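You operate a simulated robot arm through the tools that you are given. There is no shell and no other tool.

You run a simulated robot arm. Do the job below in one go: nothing can be reset, and whatever is moved stays where it is left.

JOB
File the blue program card as the monitor says, then load the yellow program card.
Fine: pass goes in the small green tray, redo in the small red tray; press end; lay the new card in the small white tray and choose its program.
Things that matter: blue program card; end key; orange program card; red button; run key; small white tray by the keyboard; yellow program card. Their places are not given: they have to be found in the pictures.

The check looks at the end state, three seconds after you hand in, the way a careful person would. Anything else that was tipped, shoved, dropped, spilled or broken makes it a failure.

ROBOT AND FRAMES
A 7-joint arm with a fingered hand, fixed in place. Base frame: the origin is at the foot of the arm, x ahead of it, y to its left, z up. Readings come in cm, degrees, newtons and seconds.
With the tool pointing down near the work surface it reaches from about 14 to 72 cm from the base axis. Its first joint turns from -166.0 to 166.0 degrees. Payload 4 kg.
The TCP is the grasp point between the finger pads, 2.8 cm short of the fingertips. In the tool frame z runs along the fingers and y along their closing line. Largest opening 16.8 cm; the body of the gripper starts 7.9 cm behind the TCP. The gripper is a hand of 4 fingers: y runs from the thumb to the fingers, the wrist lies at [0, 0, -24.9] in the tool frame, and closing takes about 1.5 s.
Orientation is that of the tool frame in the base frame, as a unit quaternion [w, x, y, z]. With the fingers straight down and closing along the base's y, the tool's x points along the base's -x, its y along +y and its z along -z.

CONTROLS
- The arm moves only by the tool play_rows. Its argument "plan" is text: rows parted by semicolons, each of 6 numbers parted by spaces: the shift along the tool's x, y, z in units of 400 mm (1.0 is 400 mm), then the turn, a rotation vector about the tool's x, y, z in units of 90 degrees (1.0 is 90 degrees). In form: tx ty tz ax ay az; .... A call has 1 to 20 rows; each row is the pose to reach, as a shift and turn from the pose commanded when the call began, along the tool's axes at that moment. "grip" is the gripper command, from -1 (fully open) to 1 (shut), values between in proportion, set as the call begins (left out, the last holds). A call with a number of a shift or a turn outside -1 to 1 is refused whole. Rows are played at 5 a second. More than 5 cm and 8.6 degrees between two rows, or a gripper value outside its range, and nothing of the call is played. Where a pose cannot be reached the arm comes as near as it can. A force on the tool above 90 N (or 10 N above the force at the start of the call, whichever is more), or a blocked arm, ends the call early, and 0.2 s more pass. The fingers move at their own pace (about 15.3 cm/s each) and stop on an object; they squeeze with about 22 N. The grip force told is the motor's: it shows also when the fingers shut on nothing. Time passes only in rows, and 0.2 s behind the last, so rows that repeat a pose let the fingers close. The reply holds the time, the measured pose of the TCP, the force on the tool along the base axes, the opening and the grip force, in the units named above and with some noise, with the torque about the TCP (base axes, N m) and any sound that the robot's microphone picked up.
- Cameras (640 x 400 px; columns grow to the right, rows downward): "scene" is fixed at [22.06, -64.94, 154.3]; the picture's right is [0.88, -0.47, 0.00], its down [-0.31, -0.58, -0.76] and it looks along [0.35, 0.67, -0.65] (base axes); focal length 332 px, centre (320, 200). "wrist" rides on the gripper at [6, -6, -11] in the tool frame; the picture's right is [0.71, 0.71, 0.00], its down [-0.56, 0.56, -0.61] and it looks along [-0.43, 0.43, 0.79] (tool axes); focal length 265 px, centre (320, 200).
- camera(camera): a new picture of that camera. The clock stands still meanwhile.
- slide_trunk(by): slides the trunk up (or, below 0, down) by that many cm; the arm rides with it, the base frame stays. It gives what a move gives, with no picture.
- finger_targets(finger1, finger2, finger3, thumb_bend): sets how far each is bent, from 0 (flat) to 100 (curled in); at 30 the hand is open as for a grip, at 70 the pads meet at the TCP. One left out holds its place. A second passes; each finger stops where it meets its share of the squeeze, and holds until it gets a number again. A gripper value or a shape takes the hand back. It gives what a move gives, with no picture; readings hold the bend of each and the force on the fingers (four entries, about 0 where the hand has none), thumb and palm.
- grasp_type(shape): the hand has 4 fingers and takes this shape, open, in about a second: jaw (thumb against the fingers, like two jaws); tri (thumb and two fingers); tip (a fingertip pinch); poke (one finger out to press); point (the index stretched); flat (the hand flat); cup (the hand cupped); fist (a fist). The gripper value then closes the fingers along that shape, each until it touches; the sizes above hold for jaw. It gives what a move gives, with no picture.
- measure_at(camera, pixels): for up to 12 pixels [column, row] of the newest picture of that camera ("zoom" is the newest enlarged one), the place [x, y, z] in the base frame of the surface seen there, good to about 0.3 cm. The clock stands still meanwhile.
- zoom(camera, box): a new picture of the part [left, top, right, bottom] of that camera's present view, enlarged. The clock stands still meanwhile.
- hand_in(): hands the job in; it is judged then, once.

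Open the gripper and draw the arm clear of the work before you hand the job in, unless the task says otherwise.

The tools are called after "Emit:" as name(argument=value, ...) on one line, values as JSON. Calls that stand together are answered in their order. play_rows: Moves the arm, as the interface text tells. Its arguments: {"type":"object","properties":{"plan":{"type":"string"},"grip":{"type":"number"}},"required":["plan"]} The other tools are called the same way: slide_trunk (by) slides the trunk up or down; grasp_type (shape) gives the hand a shape; finger_targets (finger1, finger2, finger3, thumb_bend) moves the fingers one by one; camera (camera) takes a picture; measure_at (camera, pixels) gives the place of the surface under pixels of a picture; zoom (camera, box) takes an enlarged picture of a part of a camera's view; hand_in () hands the job in.

At the start:

```text
t: 0.0
tcp_pos: [35.18, -16.14, 120.19]
orientation: [0.0, 0.0, 1.0, 0.0]
wrist_force: [-0.2, 1.2, 1.3]
torque: [0.0, -0.04, 0.01]
finger_gap: 16.79
gripper_force: 0.0
shape: jaw
bend: [30.0, 30.0, 30.0, 30.0]
finger forces: [0.0, 0.0, 0.0, 0.1, 0.0, 0.1]
trunk travel left (down, up): [-52.5, 6.5]
```

scene: 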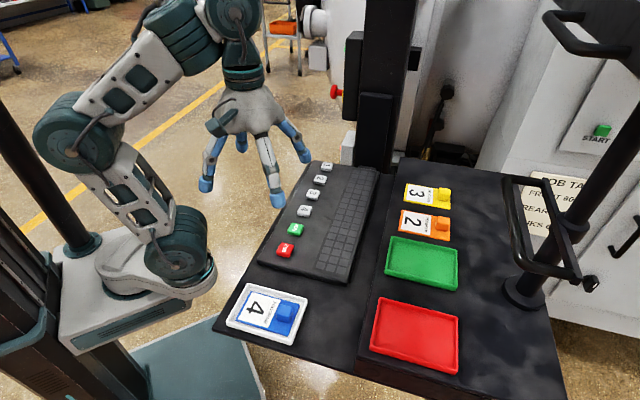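
wrist: 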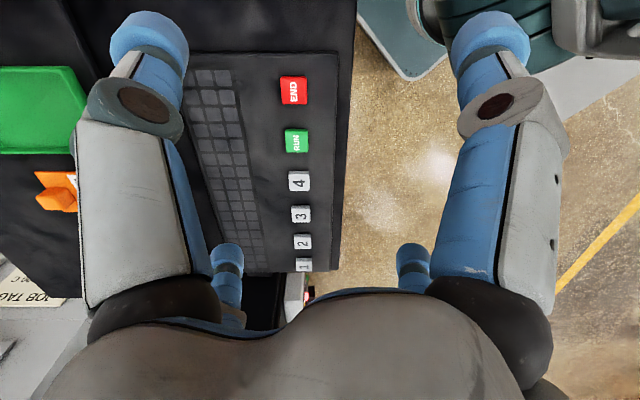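

The scene shows the blue card (number 4) in the white tray near (265,312), yellow card at (428,195), orange at (425,224), green tray (422,262), red tray (415,335), and keys on the keyboard. I'll zoom in for detail and try to find the monitor.

Emit:
zoom(camera="scene", box=[210, 130, 480, 390])

Emit:
zoom(camera="scene", box=[300, 0, 640, 210])

Emit:
measure_at(camera="scene", pixels=[[285, 314], [258, 306], [443, 195], [440, 224], [422, 262], [415, 335], [284, 249], [296, 228], [304, 210], [310, 196], [320, 180], [326, 166]])

```text
1.54 times, centred on (345, 260) of scene
```

zoom: 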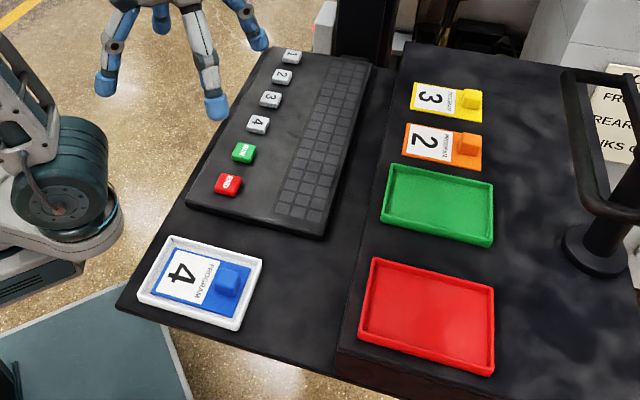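

```text
1.88 times, centred on (470, 105) of scene
```

zoom: 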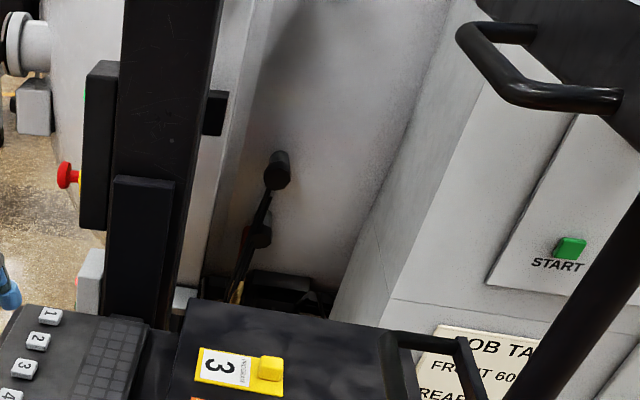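

```text
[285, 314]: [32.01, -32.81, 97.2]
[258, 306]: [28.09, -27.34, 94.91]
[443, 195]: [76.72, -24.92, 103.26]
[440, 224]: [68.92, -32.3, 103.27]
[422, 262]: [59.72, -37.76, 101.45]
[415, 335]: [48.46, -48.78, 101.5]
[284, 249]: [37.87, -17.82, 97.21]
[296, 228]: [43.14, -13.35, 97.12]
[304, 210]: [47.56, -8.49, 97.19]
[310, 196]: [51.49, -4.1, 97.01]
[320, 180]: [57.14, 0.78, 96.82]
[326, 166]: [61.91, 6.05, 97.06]
```

I need to find the monitor: I'll measure the dark column and box near (352,80), (385,110), (335,92) and the machine parts.

Emit:
measure_at(camera="scene", pixels=[[352, 80], [348, 45], [388, 40], [375, 130], [336, 92], [415, 58], [602, 130], [550, 190], [620, 30], [520, 290], [600, 220], [345, 148]])

Emit:
zoom(camera="scene", box=[300, 20, 440, 180])

Emit:
zoom(camera="scene", box=[480, 0, 640, 400])

```text
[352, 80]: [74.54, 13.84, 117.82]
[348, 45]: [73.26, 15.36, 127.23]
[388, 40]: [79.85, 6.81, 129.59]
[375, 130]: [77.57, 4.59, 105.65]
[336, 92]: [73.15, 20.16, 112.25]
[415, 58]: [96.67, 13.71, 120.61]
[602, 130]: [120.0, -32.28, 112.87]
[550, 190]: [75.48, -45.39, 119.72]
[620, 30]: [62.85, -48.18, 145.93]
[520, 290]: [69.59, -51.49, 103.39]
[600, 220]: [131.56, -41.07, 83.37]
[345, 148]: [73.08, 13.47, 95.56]
```

```text
2.50 times, centred on (370, 100) of scene
```

zoom: 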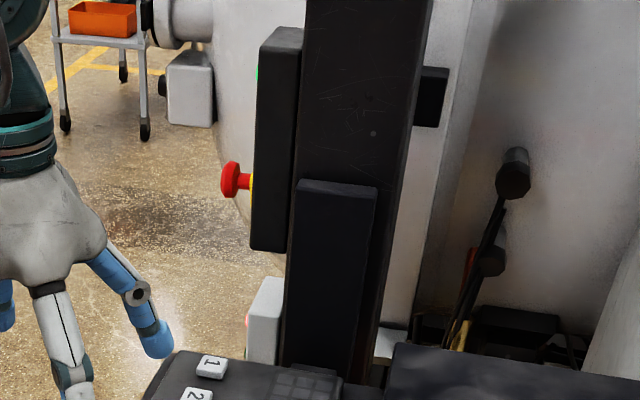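

```text
1.00 times, centred on (560, 200) of scene (not enlarged: the box is as wide or as high as the picture)
```

zoom: 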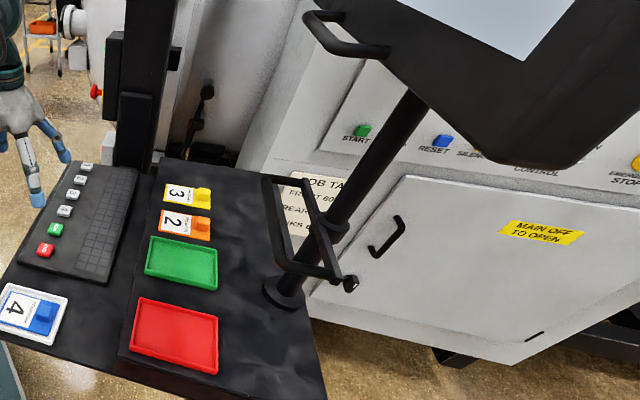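

The panned zoom reveals a monitor on a stand at the upper right (its light screen near the zoom's (475,20), outside the normal view). I'll try a zoom box leaning that way to read it.

Emit:
zoom(camera="scene", box=[560, -200, 880, 100])

Emit:
zoom(camera="scene", box=[630, 0, 640, 200])

```text
refused: -200 is not a number from 0 to 400
```

```text
2.00 times, centred on (635, 100) of scene
```

zoom: 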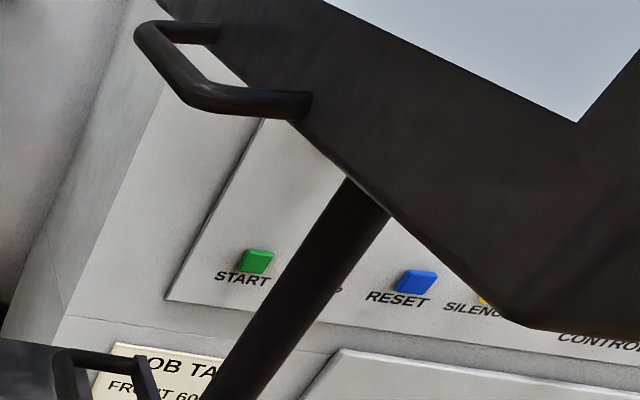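

I'll check the top margin with a wide thin box to see how much of the monitor shows above the normal view.

Emit:
zoom(camera="scene", box=[320, 0, 640, 4])

Emit:
zoom(camera="scene", box=[638, 0, 640, 2])

```text
2.00 times, centred on (480, 2) of scene
```

zoom: 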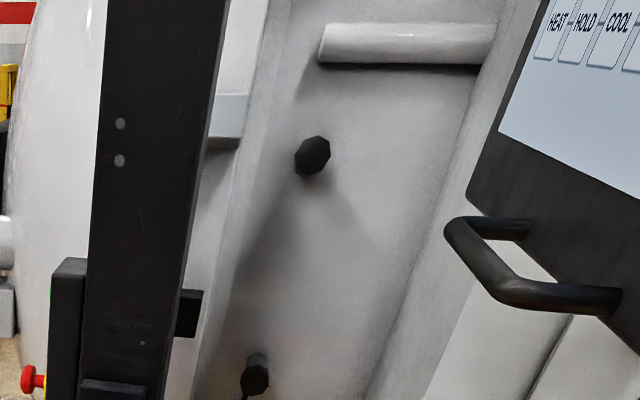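

```text
16.00 times, centred on (639, 1) of scene
```

zoom: 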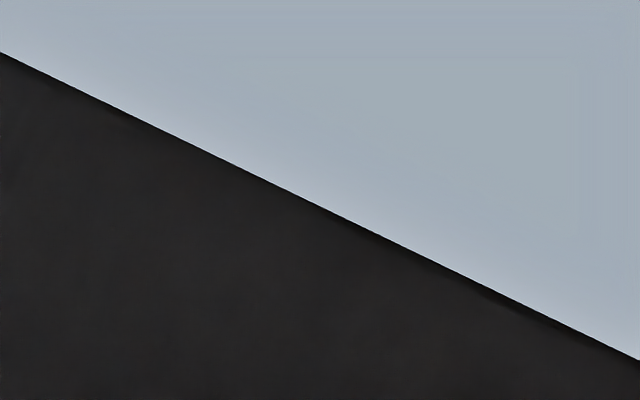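

The monitor shows a HEAT–HOLD–COOL row at columns 590–640 above the view; I'll take the unenlarged top view to see more of the screen.

Emit:
zoom(camera="scene", box=[0, 0, 640, 2])

Emit:
zoom(camera="scene", box=[440, 0, 640, 2])

```text
1.00 times, centred on (320, 1) of scene (not enlarged: the box is as wide or as high as the picture)
```

zoom: 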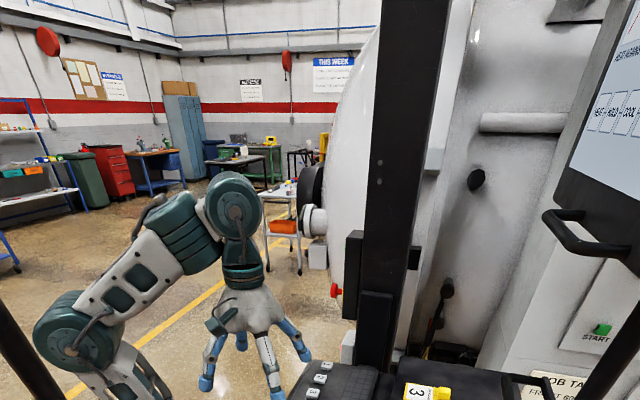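

```text
3.20 times, centred on (540, 1) of scene
```

zoom: 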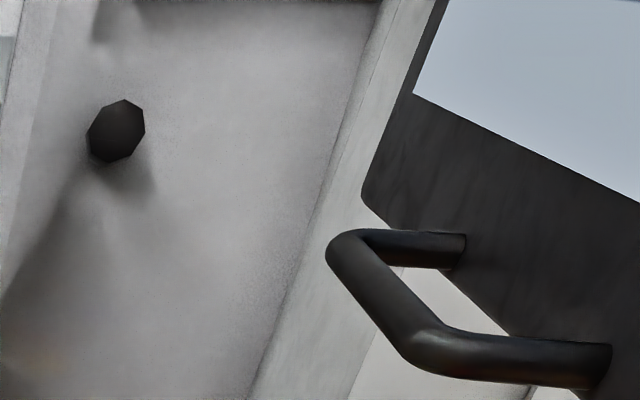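

The screen text needs the wrist camera to be read properly. First I'll measure the cards and trays in detail, since the yellow card's knob reads at about x 76.7, y -24.9, far out.

Emit:
zoom(camera="scene", box=[380, 170, 480, 250])

Emit:
measure_at(camera="zoom", pixels=[[380, 95], [395, 75], [430, 75], [425, 110], [390, 118], [150, 60], [420, 60], [145, 180], [430, 195], [120, 240], [420, 270], [270, 120]])

```text
5.00 times, centred on (430, 210) of scene
```

zoom: 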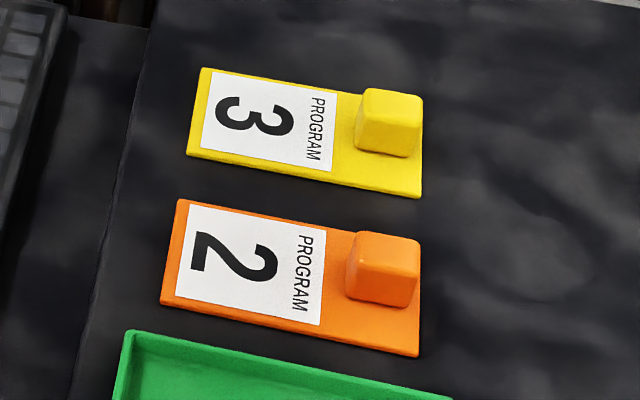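

```text
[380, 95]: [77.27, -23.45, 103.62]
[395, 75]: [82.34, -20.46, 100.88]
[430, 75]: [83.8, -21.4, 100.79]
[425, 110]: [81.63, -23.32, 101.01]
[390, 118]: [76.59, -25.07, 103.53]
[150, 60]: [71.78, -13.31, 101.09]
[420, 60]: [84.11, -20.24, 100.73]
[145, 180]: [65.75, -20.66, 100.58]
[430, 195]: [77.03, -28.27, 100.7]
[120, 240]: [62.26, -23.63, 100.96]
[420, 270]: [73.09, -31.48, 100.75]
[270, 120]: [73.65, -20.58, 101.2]
```

I'll measure the corners of the yellow card and its knob, plus the blue card's, to get their orientation and size.

Emit:
measure_at(camera="zoom", pixels=[[206, 72], [190, 153], [419, 193], [421, 160], [370, 92], [418, 98], [362, 122], [412, 130], [358, 148], [405, 153], [178, 205], [416, 350]])

Emit:
zoom(camera="scene", box=[215, 275, 315, 350])

```text
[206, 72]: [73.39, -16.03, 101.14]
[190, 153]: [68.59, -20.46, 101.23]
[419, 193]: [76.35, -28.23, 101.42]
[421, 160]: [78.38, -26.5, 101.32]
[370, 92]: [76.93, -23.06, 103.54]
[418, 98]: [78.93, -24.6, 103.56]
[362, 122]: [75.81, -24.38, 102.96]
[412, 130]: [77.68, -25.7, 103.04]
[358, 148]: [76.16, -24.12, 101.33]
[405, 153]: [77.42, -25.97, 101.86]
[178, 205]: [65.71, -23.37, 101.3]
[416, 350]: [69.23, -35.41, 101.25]
```

```text
5.33 times, centred on (265, 312) of scene
```

zoom: 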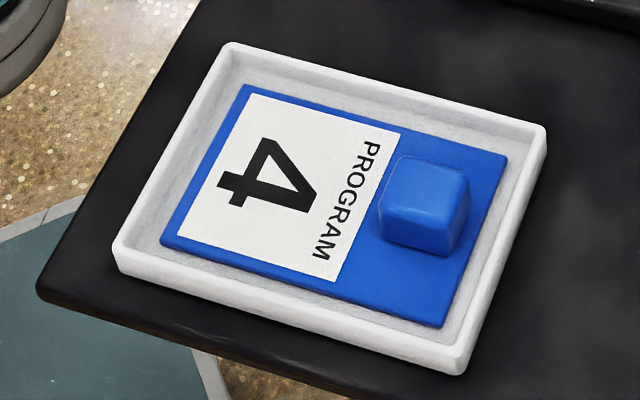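

The table is turned 45° in the base frame (card long axis runs along about (0.71,-0.71)). Next I'll locate the monitor's screen plane using the panned zoom.

Emit:
zoom(camera="scene", box=[480, 0, 640, 400])

Emit:
measure_at(camera="zoom", pixels=[[420, 5], [475, 20], [520, 50], [560, 10], [400, 60], [560, 150], [340, 40], [380, 150], [270, 285], [300, 225], [620, 80], [600, 10]])

```text
1.00 times, centred on (560, 200) of scene (not enlarged: the box is as wide or as high as the picture)
```

zoom: 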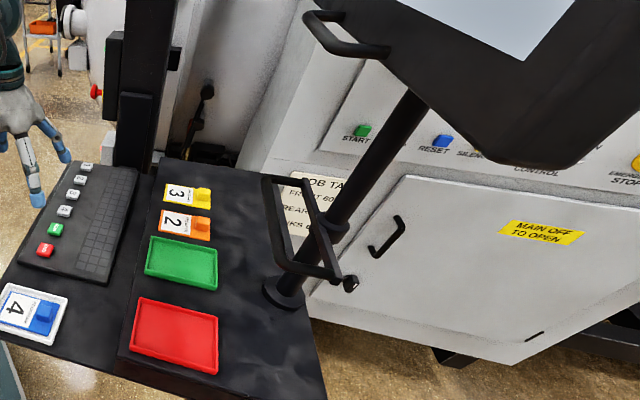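

```text
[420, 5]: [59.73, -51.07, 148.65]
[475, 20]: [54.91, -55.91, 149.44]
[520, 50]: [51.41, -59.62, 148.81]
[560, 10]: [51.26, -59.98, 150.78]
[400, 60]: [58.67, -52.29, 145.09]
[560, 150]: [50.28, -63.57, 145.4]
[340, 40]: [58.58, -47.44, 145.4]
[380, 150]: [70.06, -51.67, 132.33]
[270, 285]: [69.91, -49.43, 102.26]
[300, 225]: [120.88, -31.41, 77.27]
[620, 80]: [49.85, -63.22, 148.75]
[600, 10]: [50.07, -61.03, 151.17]
```

The screen plane sits near v≈78 (points (59.7,-51.1,148.7) to (51.4,-59.6,148.8)), facing back toward (-0.71,+0.71). I'll raise and yaw the hand by -90° about vertical, as the first of two steps to aim the wrist camera at it.

Emit:
play_rows(plan="-0.0058 -0.029 -0.0454 0 0 0.0833; -0.0117 -0.058 -0.0908 0 0 0.1667; -0.0175 -0.087 -0.136 0 0 0.25; -0.0233 -0.116 -0.182 0 0 0.3333; -0.029 -0.145 -0.227 0 0 0.4167; -0.035 -0.174 -0.2725 0 0 0.5; -0.041 -0.203 -0.318 0 0 0.5833; -0.047 -0.232 -0.363 0 0 0.6667; -0.0525 -0.261 -0.409 0 0 0.75; -0.058 -0.29 -0.454 0 0 0.8333; -0.064 -0.319 -0.5 0 0 0.9167; -0.07 -0.3475 -0.545 0 0 1.0; -0.07 -0.3475 -0.545 0 0 1.0")

```text
t: 3.0
tcp_pos: [37.69, -20.86, 121.26]
orientation: [0.001, 0.618, 0.786, 0.002]
wrist_force: [-1.8, -1.3, 0.4]
torque: [0.12, -0.15, 0.01]
finger_gap: 16.82
gripper_force: 0.0
shape: jaw
bend: [30.0, 30.0, 30.0, 30.0]
finger forces: [0.0, 0.0, 0.0, 0.0, 0.0, 0.0]
out of reach, approached as far as the arm can: row 1, 2, 3, 4, 5, 6, 7, 8, 9, 10, 11, 12, 13
trunk travel left (down, up): [-52.5, 6.5]
stopped in row 13: the arm was blocked; the commanded pose is now the measured one
```

The arm couldn't rise further with the tool down (TCP z 121.3, yaw reached about 76°). I'll now pitch the tool up about 85° while drawing the wrist back, so that the camera faces the monitor.

Emit:
play_rows(plan="-0.0106 0.0094 -0.0344 -0.0557 -0.0557 0; -0.0213 0.0188 -0.0688 -0.1113 -0.1113 0; -0.0319 0.0283 -0.1031 -0.167 -0.167 0; -0.0425 0.0377 -0.1375 -0.2227 -0.2227 0; -0.0531 0.0471 -0.1719 -0.2783 -0.2783 0; -0.0638 0.0565 -0.2063 -0.334 -0.334 0; -0.0744 0.0659 -0.2406 -0.3897 -0.3897 0; -0.085 0.0753 -0.275 -0.4453 -0.4453 0; -0.0956 0.0848 -0.3094 -0.501 -0.501 0; -0.1063 0.0942 -0.3438 -0.5567 -0.5567 0; -0.1169 0.1036 -0.3781 -0.6123 -0.6123 0; -0.1275 0.113 -0.4125 -0.668 -0.668 0")

```text
t: 5.6
tcp_pos: [43.82, -24.49, 137.78]
orientation: [0.672, 0.456, 0.579, 0.08]
wrist_force: [-0.1, 0.1, -0.1]
torque: [-0.03, -0.02, 0.02]
finger_gap: 16.84
gripper_force: 0.1
shape: jaw
bend: [30.0, 30.0, 30.0, 30.0]
finger forces: [0.0, 0.0, 0.0, 0.0, 0.0, 0.0]
trunk travel left (down, up): [-52.5, 6.5]
```

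The arm reached the pose (TCP 43.8, -24.5, 137.8), so the wrist camera should face the monitor now. I'll take its picture.

Emit:
camera(camera="wrist")

```text
taken
```

wrist: 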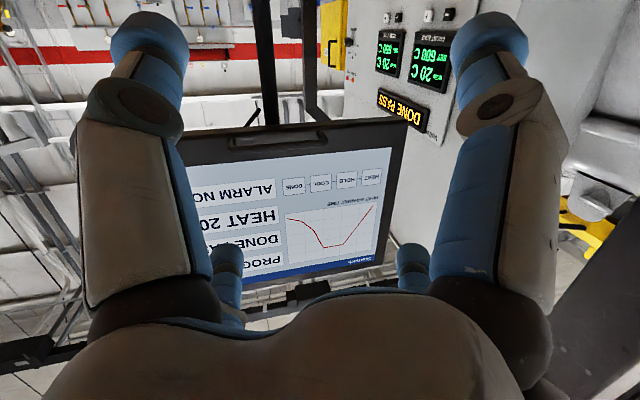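

The screen is visible upside-down: "PROG…", "DONE …", "HEAT 20…", "ALARM NO…" around columns 190–280, and a machine display "DONE PASS" at (405,105). I'll zoom in.

Emit:
zoom(camera="wrist", box=[180, 120, 420, 290])

Emit:
zoom(camera="wrist", box=[360, 10, 460, 150])

```text
2.35 times, centred on (300, 205) of wrist
```

zoom: 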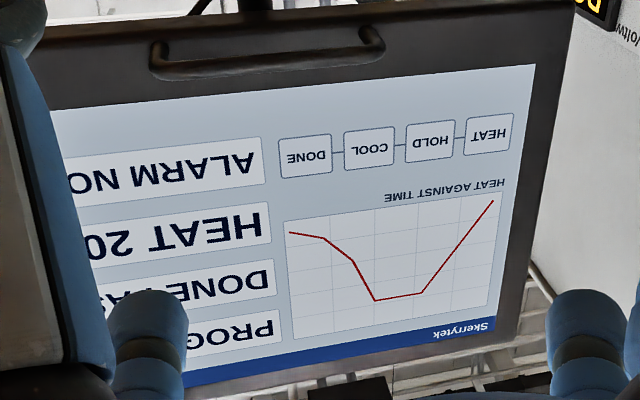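

```text
2.86 times, centred on (410, 80) of wrist
```

zoom: 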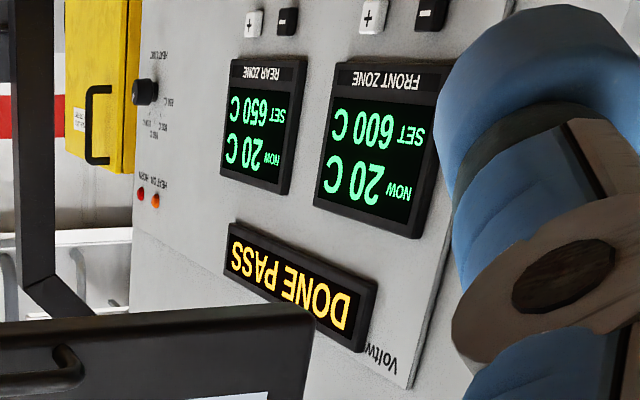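

The monitor shows "DONE PAS…" partly hidden by a finger, which matches the machine display "DONE PASS". I'll turn the camera about 16° toward the image's left to read the whole line and be sure.

Emit:
play_rows(plan="0 0 0 0.033 -0.033 0.036; 0 0 0 0.067 -0.067 0.072; 0 0 0 0.1 -0.1 0.108; 0 0 0 0.1 -0.1 0.108")

Emit:
zoom(camera="wrist", box=[200, 100, 460, 300])

```text
t: 6.6
tcp_pos: [43.67, -24.3, 137.77]
orientation: [0.668, 0.559, 0.489, 0.055]
wrist_force: [0.7, 0.5, -0.6]
torque: [0.0, -0.04, -0.03]
finger_gap: 16.82
gripper_force: 0.1
shape: jaw
bend: [30.0, 30.0, 30.0, 30.0]
finger forces: [0.1, 0.0, 0.0, 0.0, 0.1, 0.0]
trunk travel left (down, up): [-52.5, 6.5]
```

```text
2.00 times, centred on (330, 200) of wrist
```

zoom: 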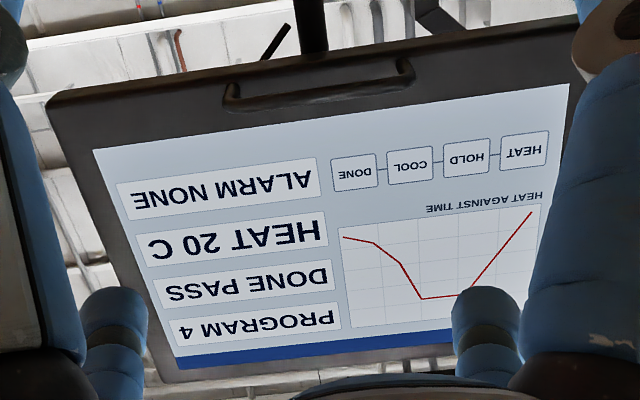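

The monitor reads "PROGRAM 4 / DONE PASS / HEAT 20 C / ALARM NONE", so blue goes in the green tray. Now I'll test hand shapes in free space, starting with the pinch.

Emit:
grasp_type(shape="tip")

Emit:
camera(camera="wrist")

Emit:
zoom(camera="scene", box=[220, 0, 480, 160])

```text
t: 7.5
tcp_pos: [43.77, -24.34, 137.74]
orientation: [0.668, 0.558, 0.489, 0.055]
wrist_force: [0.2, -0.9, 0.1]
torque: [-0.02, 0.01, -0.01]
finger_gap: 16.81
gripper_force: 0.1
shape: tip
bend: [11.0, 30.0, 11.0, 30.0]
finger forces: [0.0, 0.1, 0.1, 0.1, 0.0, 0.0]
trunk travel left (down, up): [-52.5, 6.5]
```

```text
taken
```

wrist: 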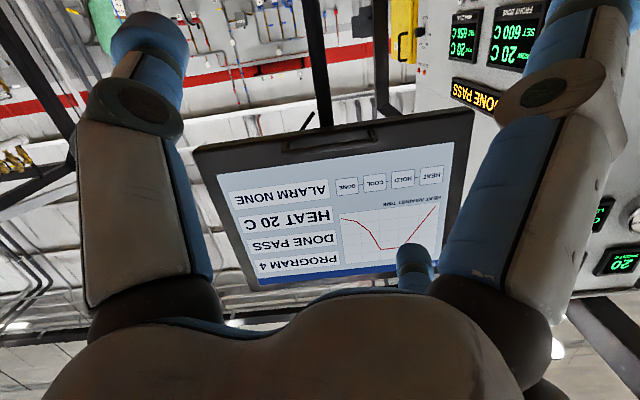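

```text
2.46 times, centred on (350, 80) of scene
```

zoom: 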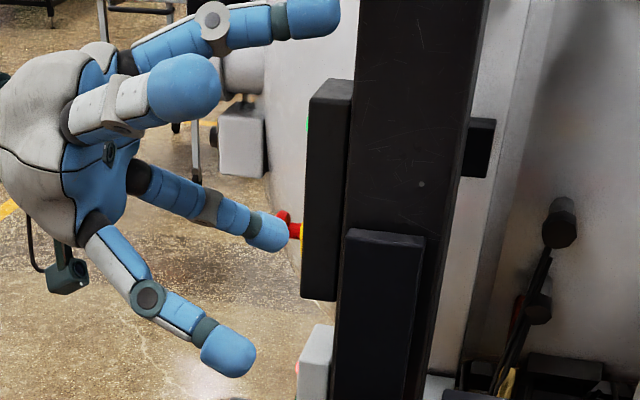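

Tip shape pinches with finger2 against the thumb, with fingers 1 and 3 (on the tool's ±x) splayed. I'll check how fingers 1 and 3 look when fully curled, as they may need to be out of the way.

Emit:
finger_targets(finger1=100, finger2=55, finger3=100, thumb_bend=55)

Emit:
camera(camera="wrist")

Emit:
zoom(camera="scene", box=[220, 0, 480, 160])

```text
t: 8.5
tcp_pos: [43.69, -24.36, 137.77]
orientation: [0.667, 0.559, 0.489, 0.056]
wrist_force: [-0.3, 0.0, 0.2]
torque: [0.0, 0.01, 0.01]
finger_gap: 2.77
gripper_force: 0.2
shape: fingers
bend: [73.0, 55.0, 73.0, 55.0]
finger forces: [0.0, 0.1, 0.1, 0.0, 0.1, 0.1]
trunk travel left (down, up): [-52.5, 6.5]
```

```text
taken
```

wrist: 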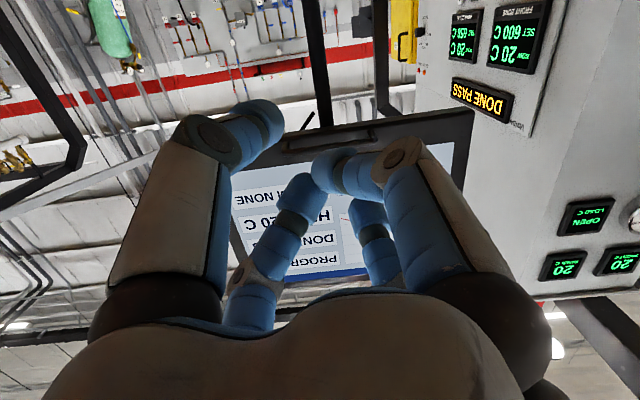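

```text
2.46 times, centred on (350, 80) of scene
```

zoom: 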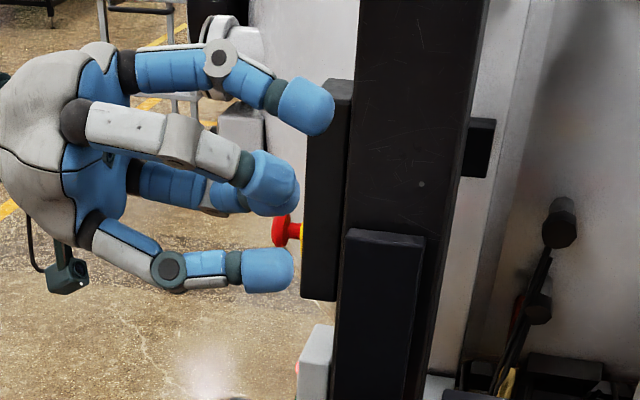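

Fingers 1 and 3 met each other at bend 73. I'll test finger 1 curled alone with finger 3 laid flat.

Emit:
finger_targets(finger1=100, finger2=55, finger3=0, thumb_bend=55)

Emit:
camera(camera="wrist")

Emit:
zoom(camera="scene", box=[220, 0, 480, 160])

```text
t: 9.5
tcp_pos: [43.71, -24.24, 137.72]
orientation: [0.667, 0.559, 0.489, 0.056]
wrist_force: [-0.1, -0.1, -0.3]
torque: [0.01, -0.01, -0.01]
finger_gap: 6.67
gripper_force: 0.0
shape: fingers
bend: [100.0, 55.0, 0.0, 55.0]
finger forces: [0.0, 0.1, 0.0, 0.0, 0.1, 0.0]
trunk travel left (down, up): [-52.5, 6.5]
```

```text
taken
```

wrist: 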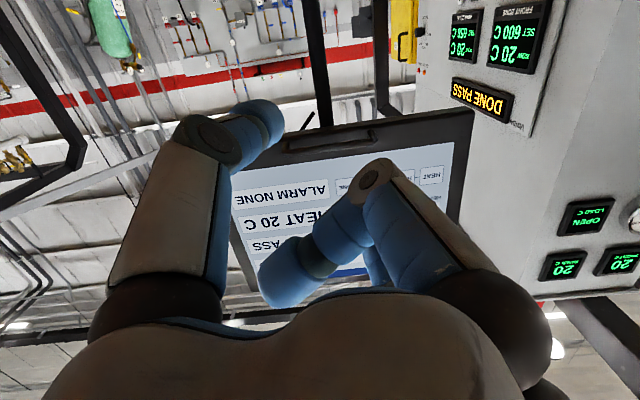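

```text
2.46 times, centred on (350, 80) of scene
```

zoom: 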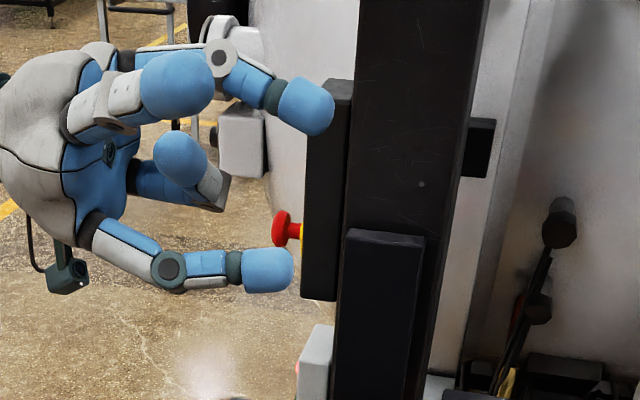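

Finger 1 (tool +x) curls fully out of the way at 100 when alone, so a thumb–finger2 pinch with finger 1 curled can work even tilted. I'll swing the hand back to pointing down with a -45° yaw over (36,-22,119) to survey the cards from above.

Emit:
play_rows(plan="0.0164 -0.0342 -0.0099 0.0339 0.0658 -0.0364; 0.0328 -0.0685 -0.0198 0.0679 0.1315 -0.0728; 0.0492 -0.1027 -0.0298 0.1018 0.1973 -0.1092; 0.0655 -0.1369 -0.0397 0.1358 0.2630 -0.1456; 0.0819 -0.1712 -0.0496 0.1697 0.3288 -0.1820; 0.0983 -0.2054 -0.0595 0.2037 0.3946 -0.2184; 0.1147 -0.2396 -0.0695 0.2376 0.4603 -0.2549; 0.1311 -0.2738 -0.0794 0.2716 0.5261 -0.2913; 0.1475 -0.3081 -0.0893 0.3055 0.5918 -0.3277; 0.1638 -0.3423 -0.0992 0.3395 0.6576 -0.3641; 0.1802 -0.3765 -0.1092 0.3734 0.7234 -0.4005; 0.1966 -0.4108 -0.1191 0.4074 0.7891 -0.4369; 0.213 -0.445 -0.129 0.4413 0.8549 -0.4733")

Emit:
camera(camera="wrist")

Emit:
camera(camera="scene")

```text
t: 12.3
tcp_pos: [35.79, -22.08, 118.99]
orientation: [-0.002, 0.382, 0.924, -0.001]
wrist_force: [0.6, 0.4, -0.5]
torque: [0.02, -0.01, 0.03]
finger_gap: 6.68
gripper_force: 0.1
shape: fingers
bend: [100.0, 55.0, 0.0, 55.0]
finger forces: [0.0, 0.0, 0.0, 0.0, 0.0, 0.0]
trunk travel left (down, up): [-52.5, 6.5]
```

```text
taken
```

wrist: 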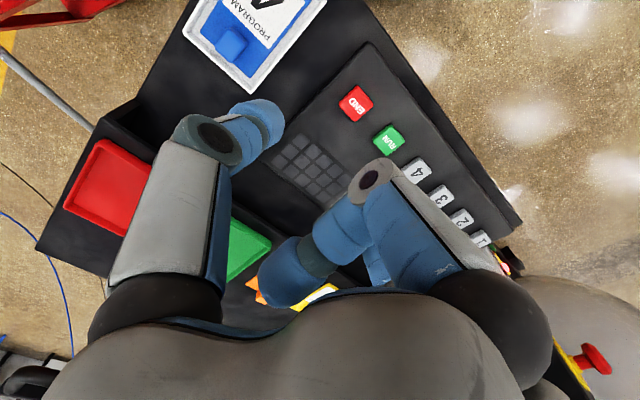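

```text
taken
```

scene: 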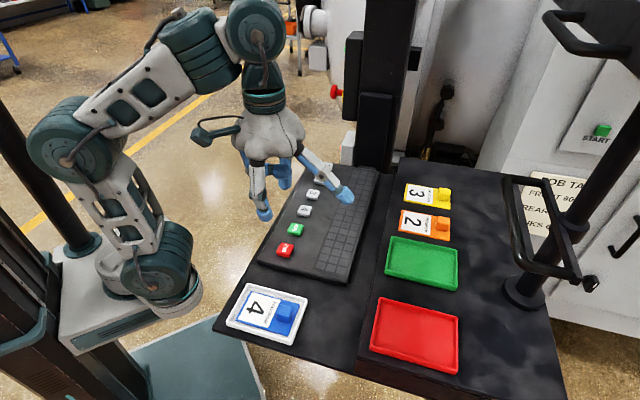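

Now tool-down with the desired yaw. I'll measure the fingertips in the scene (finger3 tip near (345,195), thumb tip (264,212)) and re-measure card, tray and key points.

Emit:
zoom(camera="scene", box=[190, 100, 380, 230])

Emit:
measure_at(camera="scene", pixels=[[347, 196], [264, 214], [284, 184], [281, 178], [262, 190]])

```text
3.08 times, centred on (285, 165) of scene
```

zoom: 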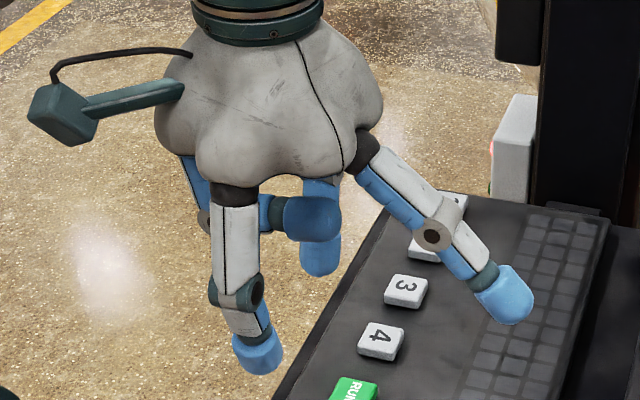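

```text
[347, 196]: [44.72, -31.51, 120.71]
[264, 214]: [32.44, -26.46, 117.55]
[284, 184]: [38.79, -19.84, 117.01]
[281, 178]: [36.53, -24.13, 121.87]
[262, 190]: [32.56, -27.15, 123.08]
```

Finger geometry looks workable: thumb/finger2 tips are lowest, the curled finger 1 is about 3 cm higher, and finger 3 sits out at +v. I'll slide the trunk up for more reach, then measure the blue card and tray.

Emit:
slide_trunk(by=6.4)

Emit:
zoom(camera="scene", box=[215, 275, 315, 350])

Emit:
measure_at(camera="zoom", pixels=[[406, 165], [460, 178], [390, 212], [445, 222], [425, 195], [250, 92], [168, 238], [440, 320], [500, 162], [229, 48], [120, 250], [455, 368]])

```text
t: 13.3
tcp_pos: [35.85, -22.09, 125.3]
orientation: [0.0, 0.383, 0.924, -0.001]
wrist_force: [0.0, -0.4, 0.4]
torque: [-0.01, 0.01, -0.03]
finger_gap: 6.68
gripper_force: 0.0
shape: fingers
bend: [100.0, 55.0, 0.0, 55.0]
finger forces: [0.0, 0.0, 0.0, 0.0, 0.1, 0.0]
trunk travel left (down, up): [-58.9, 0.1]
```

```text
5.33 times, centred on (265, 312) of scene
```

zoom: 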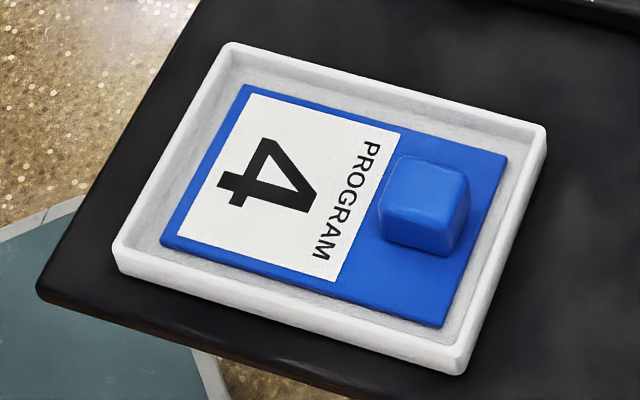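

```text
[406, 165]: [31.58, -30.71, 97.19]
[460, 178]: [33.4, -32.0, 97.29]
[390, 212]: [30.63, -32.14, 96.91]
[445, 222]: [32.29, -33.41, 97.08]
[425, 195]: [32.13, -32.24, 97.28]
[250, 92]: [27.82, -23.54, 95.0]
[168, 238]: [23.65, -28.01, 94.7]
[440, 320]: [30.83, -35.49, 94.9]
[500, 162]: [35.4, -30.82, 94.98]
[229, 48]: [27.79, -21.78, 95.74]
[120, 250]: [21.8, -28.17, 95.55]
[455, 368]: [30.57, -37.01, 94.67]
```

Blue knob centre works out to about (32.0,-32.0), top z 97.25; card top 94.95, white tray rim ~95.7. Now I'll measure the green tray corners and floor, and the orange card next to it.

Emit:
zoom(camera="scene", box=[370, 200, 480, 300])

Emit:
zoom(camera="scene", box=[370, 200, 480, 300])

```text
4.00 times, centred on (425, 250) of scene
```

zoom: 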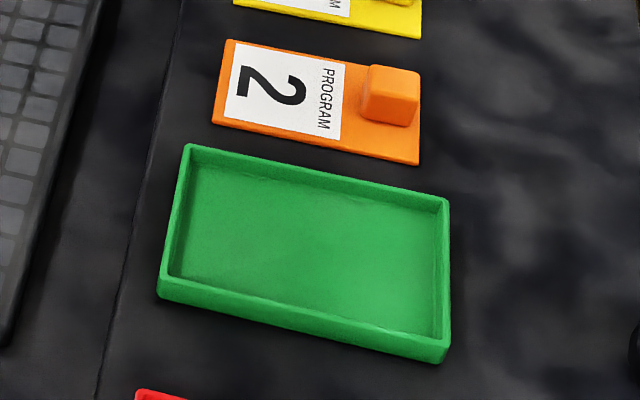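

```text
4.00 times, centred on (425, 250) of scene
```

zoom: 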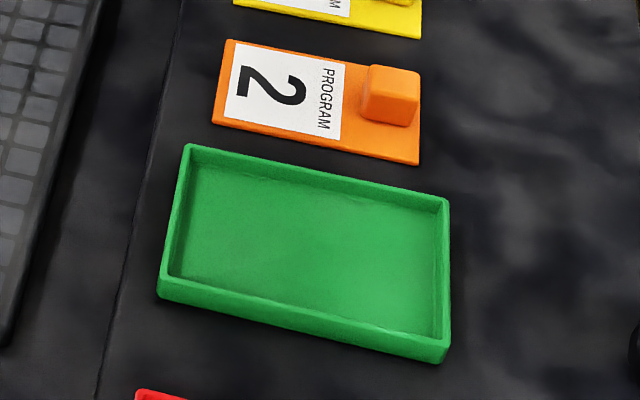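

I'll measure the green tray's rim corners (190,148), (445,205), (443,345), (161,282), floor points, and the orange card's corners.

Emit:
measure_at(camera="zoom", pixels=[[188, 149], [446, 205], [443, 345], [162, 282], [310, 240], [200, 175], [415, 310], [260, 160], [300, 310], [390, 75], [414, 160], [216, 118]])

```text
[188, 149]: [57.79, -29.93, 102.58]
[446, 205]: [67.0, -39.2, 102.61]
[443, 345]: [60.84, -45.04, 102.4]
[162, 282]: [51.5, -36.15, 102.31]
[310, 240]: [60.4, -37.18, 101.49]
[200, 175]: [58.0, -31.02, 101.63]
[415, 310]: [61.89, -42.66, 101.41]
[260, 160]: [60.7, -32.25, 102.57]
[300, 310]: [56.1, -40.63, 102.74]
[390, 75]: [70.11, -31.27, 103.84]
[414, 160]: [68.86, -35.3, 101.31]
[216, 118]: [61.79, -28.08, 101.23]
```

Green tray centre is about u 15.35, v 68.5 (rim z 102.55, floor 101.45). Next I'll check the curled finger 1's exact position relative to the TCP using the wrist view, for clearance when tilted.

Emit:
camera(camera="wrist")

Emit:
measure_at(camera="wrist", pixels=[[372, 176], [355, 190], [385, 165], [350, 215], [320, 240], [290, 265], [280, 300], [210, 130], [260, 120], [275, 125], [220, 160], [375, 262]])

```text
taken
```

wrist: 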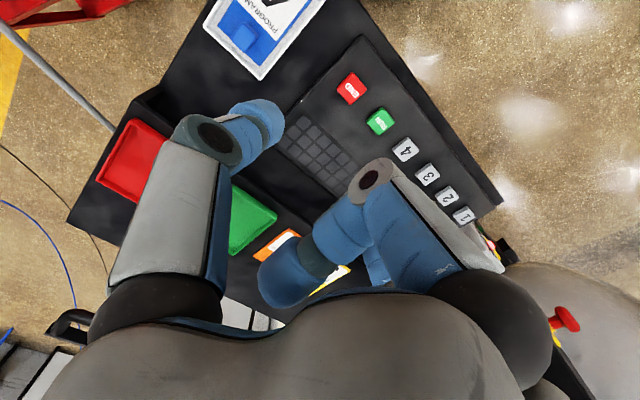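

```text
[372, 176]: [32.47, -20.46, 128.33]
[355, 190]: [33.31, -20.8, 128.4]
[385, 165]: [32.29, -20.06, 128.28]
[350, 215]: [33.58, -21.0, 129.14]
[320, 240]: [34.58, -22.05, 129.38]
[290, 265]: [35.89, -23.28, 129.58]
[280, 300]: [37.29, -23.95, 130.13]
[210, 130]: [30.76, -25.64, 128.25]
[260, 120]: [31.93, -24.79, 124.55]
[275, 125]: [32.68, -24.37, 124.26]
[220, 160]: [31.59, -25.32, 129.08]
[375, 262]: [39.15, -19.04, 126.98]
```

Curled finger 1's lowest part is about 2–3 cm above TCP level, so tilting is safe. I'll narrow the pinch opening to about 4.5 cm, then move to a hover above the blue knob, tilted 25°.

Emit:
finger_targets(finger1=100, finger2=60, finger3=0, thumb_bend=60)

Emit:
play_rows(plan="-0.0141 -0.0408 0.0721 0 -0.0463 0; -0.0283 -0.0815 0.1442 0 -0.0926 0; -0.0424 -0.1223 0.2163 0 -0.1389 0; -0.0565 -0.163 0.2883 0 -0.1852 0; -0.0707 -0.2038 0.3604 0 -0.2315 0; -0.0848 -0.2445 0.4325 0 -0.2778 0; -0.0848 -0.2445 0.4325 0 -0.2778 0")

Emit:
camera(camera="wrist")

Emit:
zoom(camera="scene", box=[190, 210, 370, 360])

```text
t: 14.3
tcp_pos: [35.94, -22.1, 125.34]
orientation: [0.0, 0.382, 0.924, -0.001]
wrist_force: [0.7, -0.5, 0.3]
torque: [0.04, 0.04, -0.02]
finger_gap: 6.1
gripper_force: 0.1
shape: fingers
bend: [100.0, 60.0, 0.0, 60.0]
finger forces: [0.0, 0.0, 0.1, 0.0, 0.0, 0.0]
trunk travel left (down, up): [-58.9, 0.1]
```

```text
t: 15.9
tcp_pos: [31.56, -31.48, 107.99]
orientation: [0.201, 0.374, 0.902, -0.084]
wrist_force: [-1.0, 0.4, -0.2]
torque: [-0.01, -0.03, 0.02]
finger_gap: 6.08
gripper_force: 0.0
shape: fingers
bend: [100.0, 60.0, 0.0, 60.0]
finger forces: [0.0, 0.0, 0.0, 0.0, 0.0, 0.0]
trunk travel left (down, up): [-58.9, 0.1]
```

```text
taken
```

wrist: 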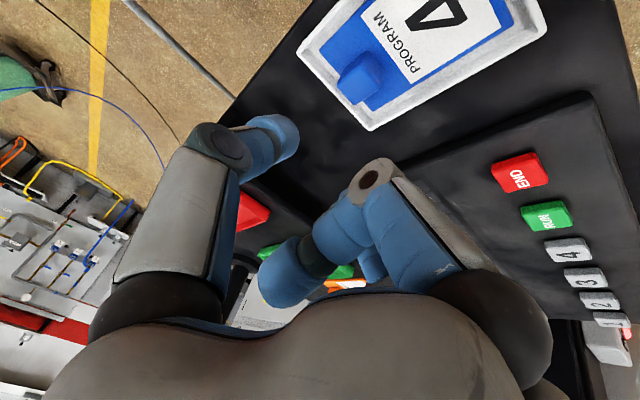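

```text
2.67 times, centred on (280, 285) of scene
```

zoom: 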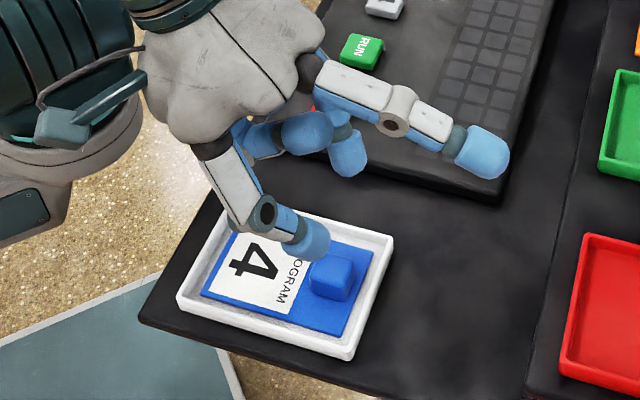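

The hover is good: the hand is above the blue knob with the thumb and finger2 to its sides. I'll go down 7 cm to just above the knob and look again.

Emit:
play_rows(plan="0.0247 0 0.0529 0 0 0; 0.0493 0 0.1057 0 0 0; 0.074 0 0.1586 0 0 0; 0.074 0 0.1586 0 0 0")

Emit:
camera(camera="wrist")

Emit:
zoom(camera="scene", box=[220, 250, 340, 350])

```text
t: 16.9
tcp_pos: [31.25, -31.41, 100.83]
orientation: [0.2, 0.373, 0.902, -0.084]
wrist_force: [0.4, -1.0, -0.2]
torque: [0.03, 0.03, -0.01]
finger_gap: 6.09
gripper_force: 0.0
shape: fingers
bend: [100.0, 60.0, 0.0, 60.0]
finger forces: [0.0, 0.1, 0.0, 0.1, 0.0, 0.1]
trunk travel left (down, up): [-58.9, 0.1]
```

```text
taken
```

wrist: 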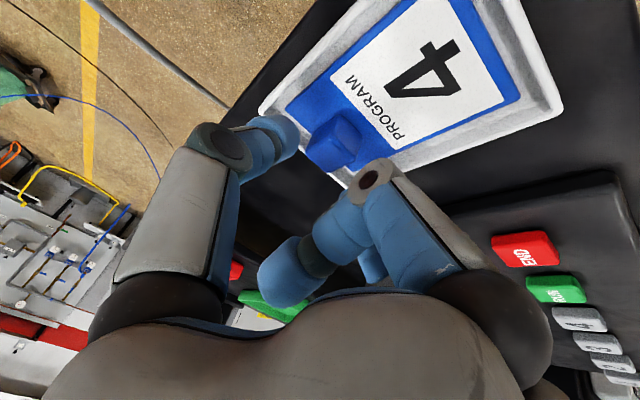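

```text
4.00 times, centred on (280, 300) of scene
```

zoom: 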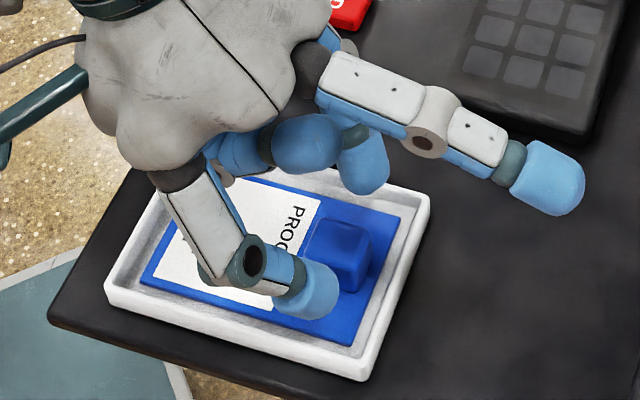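

The thumb tip at zoom (308,290) and finger2 tip at (365,170) straddle the knob at (337,250); I'll measure them to verify alignment before the final descent.

Emit:
measure_at(camera="zoom", pixels=[[308, 290], [320, 305], [300, 312], [330, 285], [365, 175], [370, 190], [355, 160], [337, 240], [320, 225], [365, 240], [240, 290], [330, 275]])

```text
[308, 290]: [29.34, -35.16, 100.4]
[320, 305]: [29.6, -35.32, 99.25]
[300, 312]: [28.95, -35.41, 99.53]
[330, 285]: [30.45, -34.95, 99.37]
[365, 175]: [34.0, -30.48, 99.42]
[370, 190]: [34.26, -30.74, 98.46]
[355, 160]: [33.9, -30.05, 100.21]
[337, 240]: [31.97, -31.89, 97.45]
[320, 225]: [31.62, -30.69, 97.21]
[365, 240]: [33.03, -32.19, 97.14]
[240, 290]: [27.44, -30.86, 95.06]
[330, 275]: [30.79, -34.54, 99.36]
```

The tips straddle the knob symmetrically (inner faces near u ±2.4, knob centre u≈0.06, v≈45.2). I'll descend the last 2.6 cm, then close thumb and finger2.

Emit:
play_rows(plan="0.0137 0 0.0295 0 0 0; 0.0275 0 0.0589 0 0 0; 0.0275 0 0.0589 0 0 0")

Emit:
zoom(camera="scene", box=[220, 250, 340, 350])

```text
t: 17.7
tcp_pos: [31.42, -31.37, 98.41]
orientation: [0.201, 0.374, 0.901, -0.085]
wrist_force: [0.3, 0.8, -0.1]
torque: [0.01, 0.05, -0.04]
finger_gap: 6.05
gripper_force: 0.2
shape: fingers
bend: [100.0, 60.0, 0.0, 60.0]
finger forces: [0.0, 0.0, 0.0, 0.0, 0.0, 0.1]
trunk travel left (down, up): [-58.9, 0.1]
```

```text
4.00 times, centred on (280, 300) of scene
```

zoom: 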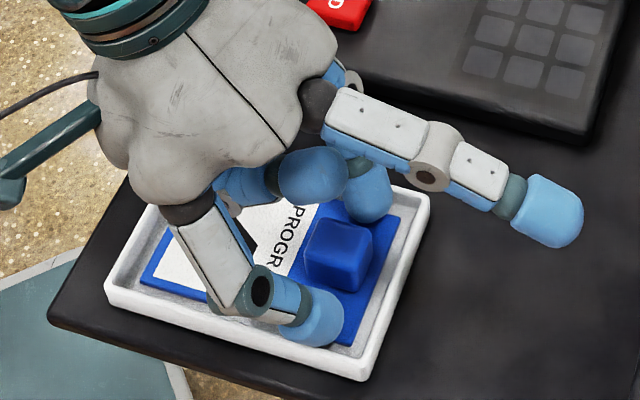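

Both tips straddle the knob with no contact force. I'll close thumb and finger2 onto it.

Emit:
finger_targets(finger2=76, thumb_bend=76)

Emit:
zoom(camera="scene", box=[220, 250, 340, 350])

Emit:
camera(camera="wrist")

```text
t: 18.7
tcp_pos: [31.3, -31.31, 98.52]
orientation: [0.2, 0.374, 0.902, -0.084]
wrist_force: [-1.0, -1.1, 4.9]
torque: [0.03, -0.12, 0.0]
finger_gap: 5.12
gripper_force: 10.8
shape: fingers
bend: [100.0, 63.0, 0.0, 68.0]
finger forces: [0.0, 9.6, 0.0, 0.1, 11.1, 0.1]
trunk travel left (down, up): [-58.9, 0.1]
```

```text
4.00 times, centred on (280, 300) of scene
```

zoom: 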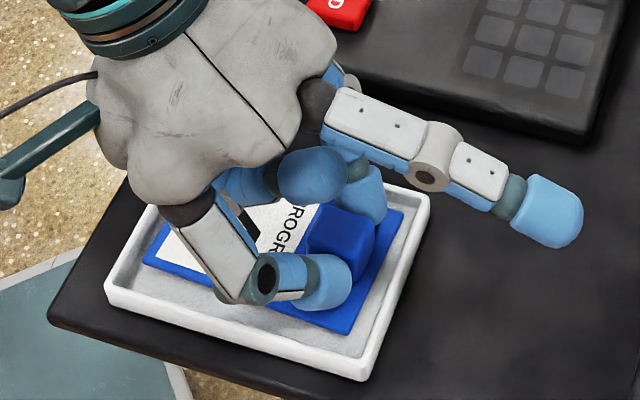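

```text
taken
```

wrist: 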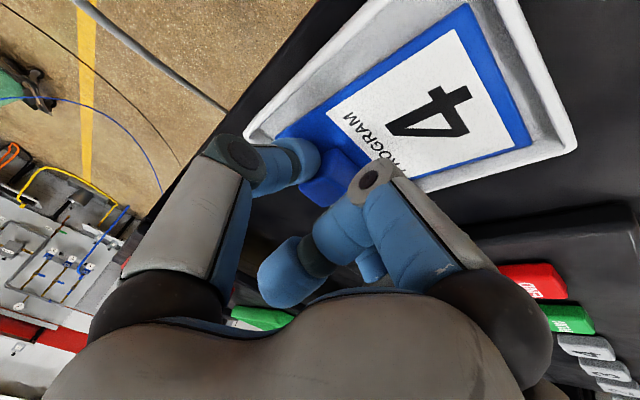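

The knob is gripped (9.6 and 11.1 N), the card having shifted about 0.5 cm toward finger2. I'll lift 2 cm and check that it hangs level.

Emit:
play_rows(plan="-0.0053 0 -0.0113 0 0 0; -0.0106 0 -0.0227 0 0 0; -0.0158 0 -0.034 0 0 0; -0.0211 0 -0.0453 0 0 0; -0.0211 0 -0.0453 0 0 0")

Emit:
zoom(camera="scene", box=[220, 250, 340, 350])

Emit:
camera(camera="wrist")

```text
t: 19.9
tcp_pos: [31.36, -31.46, 100.49]
orientation: [0.199, 0.374, 0.902, -0.084]
wrist_force: [-1.0, 0.0, -0.2]
torque: [-0.04, 0.03, 0.07]
finger_gap: 4.95
gripper_force: 10.3
shape: fingers
bend: [100.0, 62.0, 0.0, 69.0]
finger forces: [0.0, 9.7, 0.1, 0.1, 10.2, 0.0]
trunk travel left (down, up): [-58.9, 0.1]
```

```text
4.00 times, centred on (280, 300) of scene
```

zoom: 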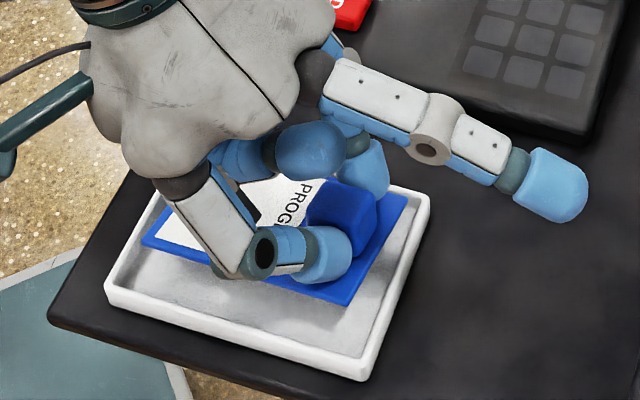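

```text
taken
```

wrist: 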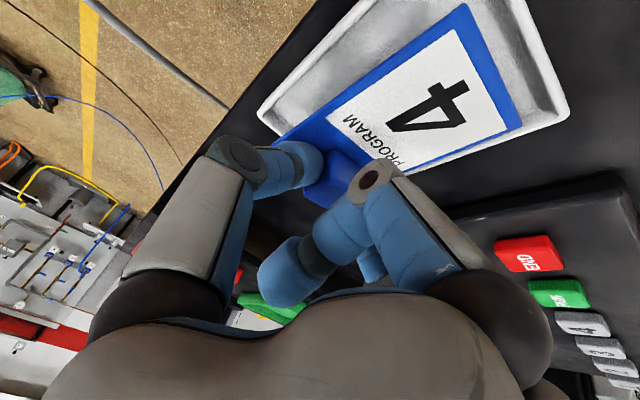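

The card is lifted clear of the tray and looks level. I'll measure its corners, to know its height, tilt and offset from the TCP.

Emit:
measure_at(camera="zoom", pixels=[[345, 300], [403, 200], [148, 238], [290, 185], [360, 210], [300, 285], [165, 225], [380, 245]])

Emit:
measure_at(camera="wrist", pixels=[[462, 8], [518, 122], [440, 45], [490, 110], [400, 120], [350, 110], [280, 135], [335, 170]])

```text
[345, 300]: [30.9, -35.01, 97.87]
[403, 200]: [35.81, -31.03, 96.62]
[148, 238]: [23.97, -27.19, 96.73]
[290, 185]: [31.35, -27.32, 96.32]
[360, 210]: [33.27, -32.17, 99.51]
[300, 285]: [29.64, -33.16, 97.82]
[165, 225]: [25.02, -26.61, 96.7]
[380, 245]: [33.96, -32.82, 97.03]
```

```text
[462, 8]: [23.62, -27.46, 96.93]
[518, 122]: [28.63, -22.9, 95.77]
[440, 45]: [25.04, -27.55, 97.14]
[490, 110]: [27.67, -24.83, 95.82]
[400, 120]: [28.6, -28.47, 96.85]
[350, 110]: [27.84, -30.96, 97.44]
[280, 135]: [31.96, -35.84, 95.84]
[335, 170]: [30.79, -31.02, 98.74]
```

The card is rolled about 10° (finger2 side lower) because the thumb has pushed past centre (62/69). I'll back the thumb off gradually, letting finger2 follow, while the card is just above its tray.

Emit:
finger_targets(finger2=76, thumb_bend=67.5)

```text
t: 20.9
tcp_pos: [31.45, -31.32, 100.38]
orientation: [0.2, 0.373, 0.902, -0.084]
wrist_force: [1.2, 1.0, 0.2]
torque: [0.03, -0.01, 0.0]
finger_gap: 5.61
gripper_force: 5.5
shape: fingers
bend: [100.0, 66.0, 0.0, 64.0]
finger forces: [0.0, 6.1, 0.0, 0.0, 6.3, 0.1]
trunk travel left (down, up): [-58.9, 0.1]
```

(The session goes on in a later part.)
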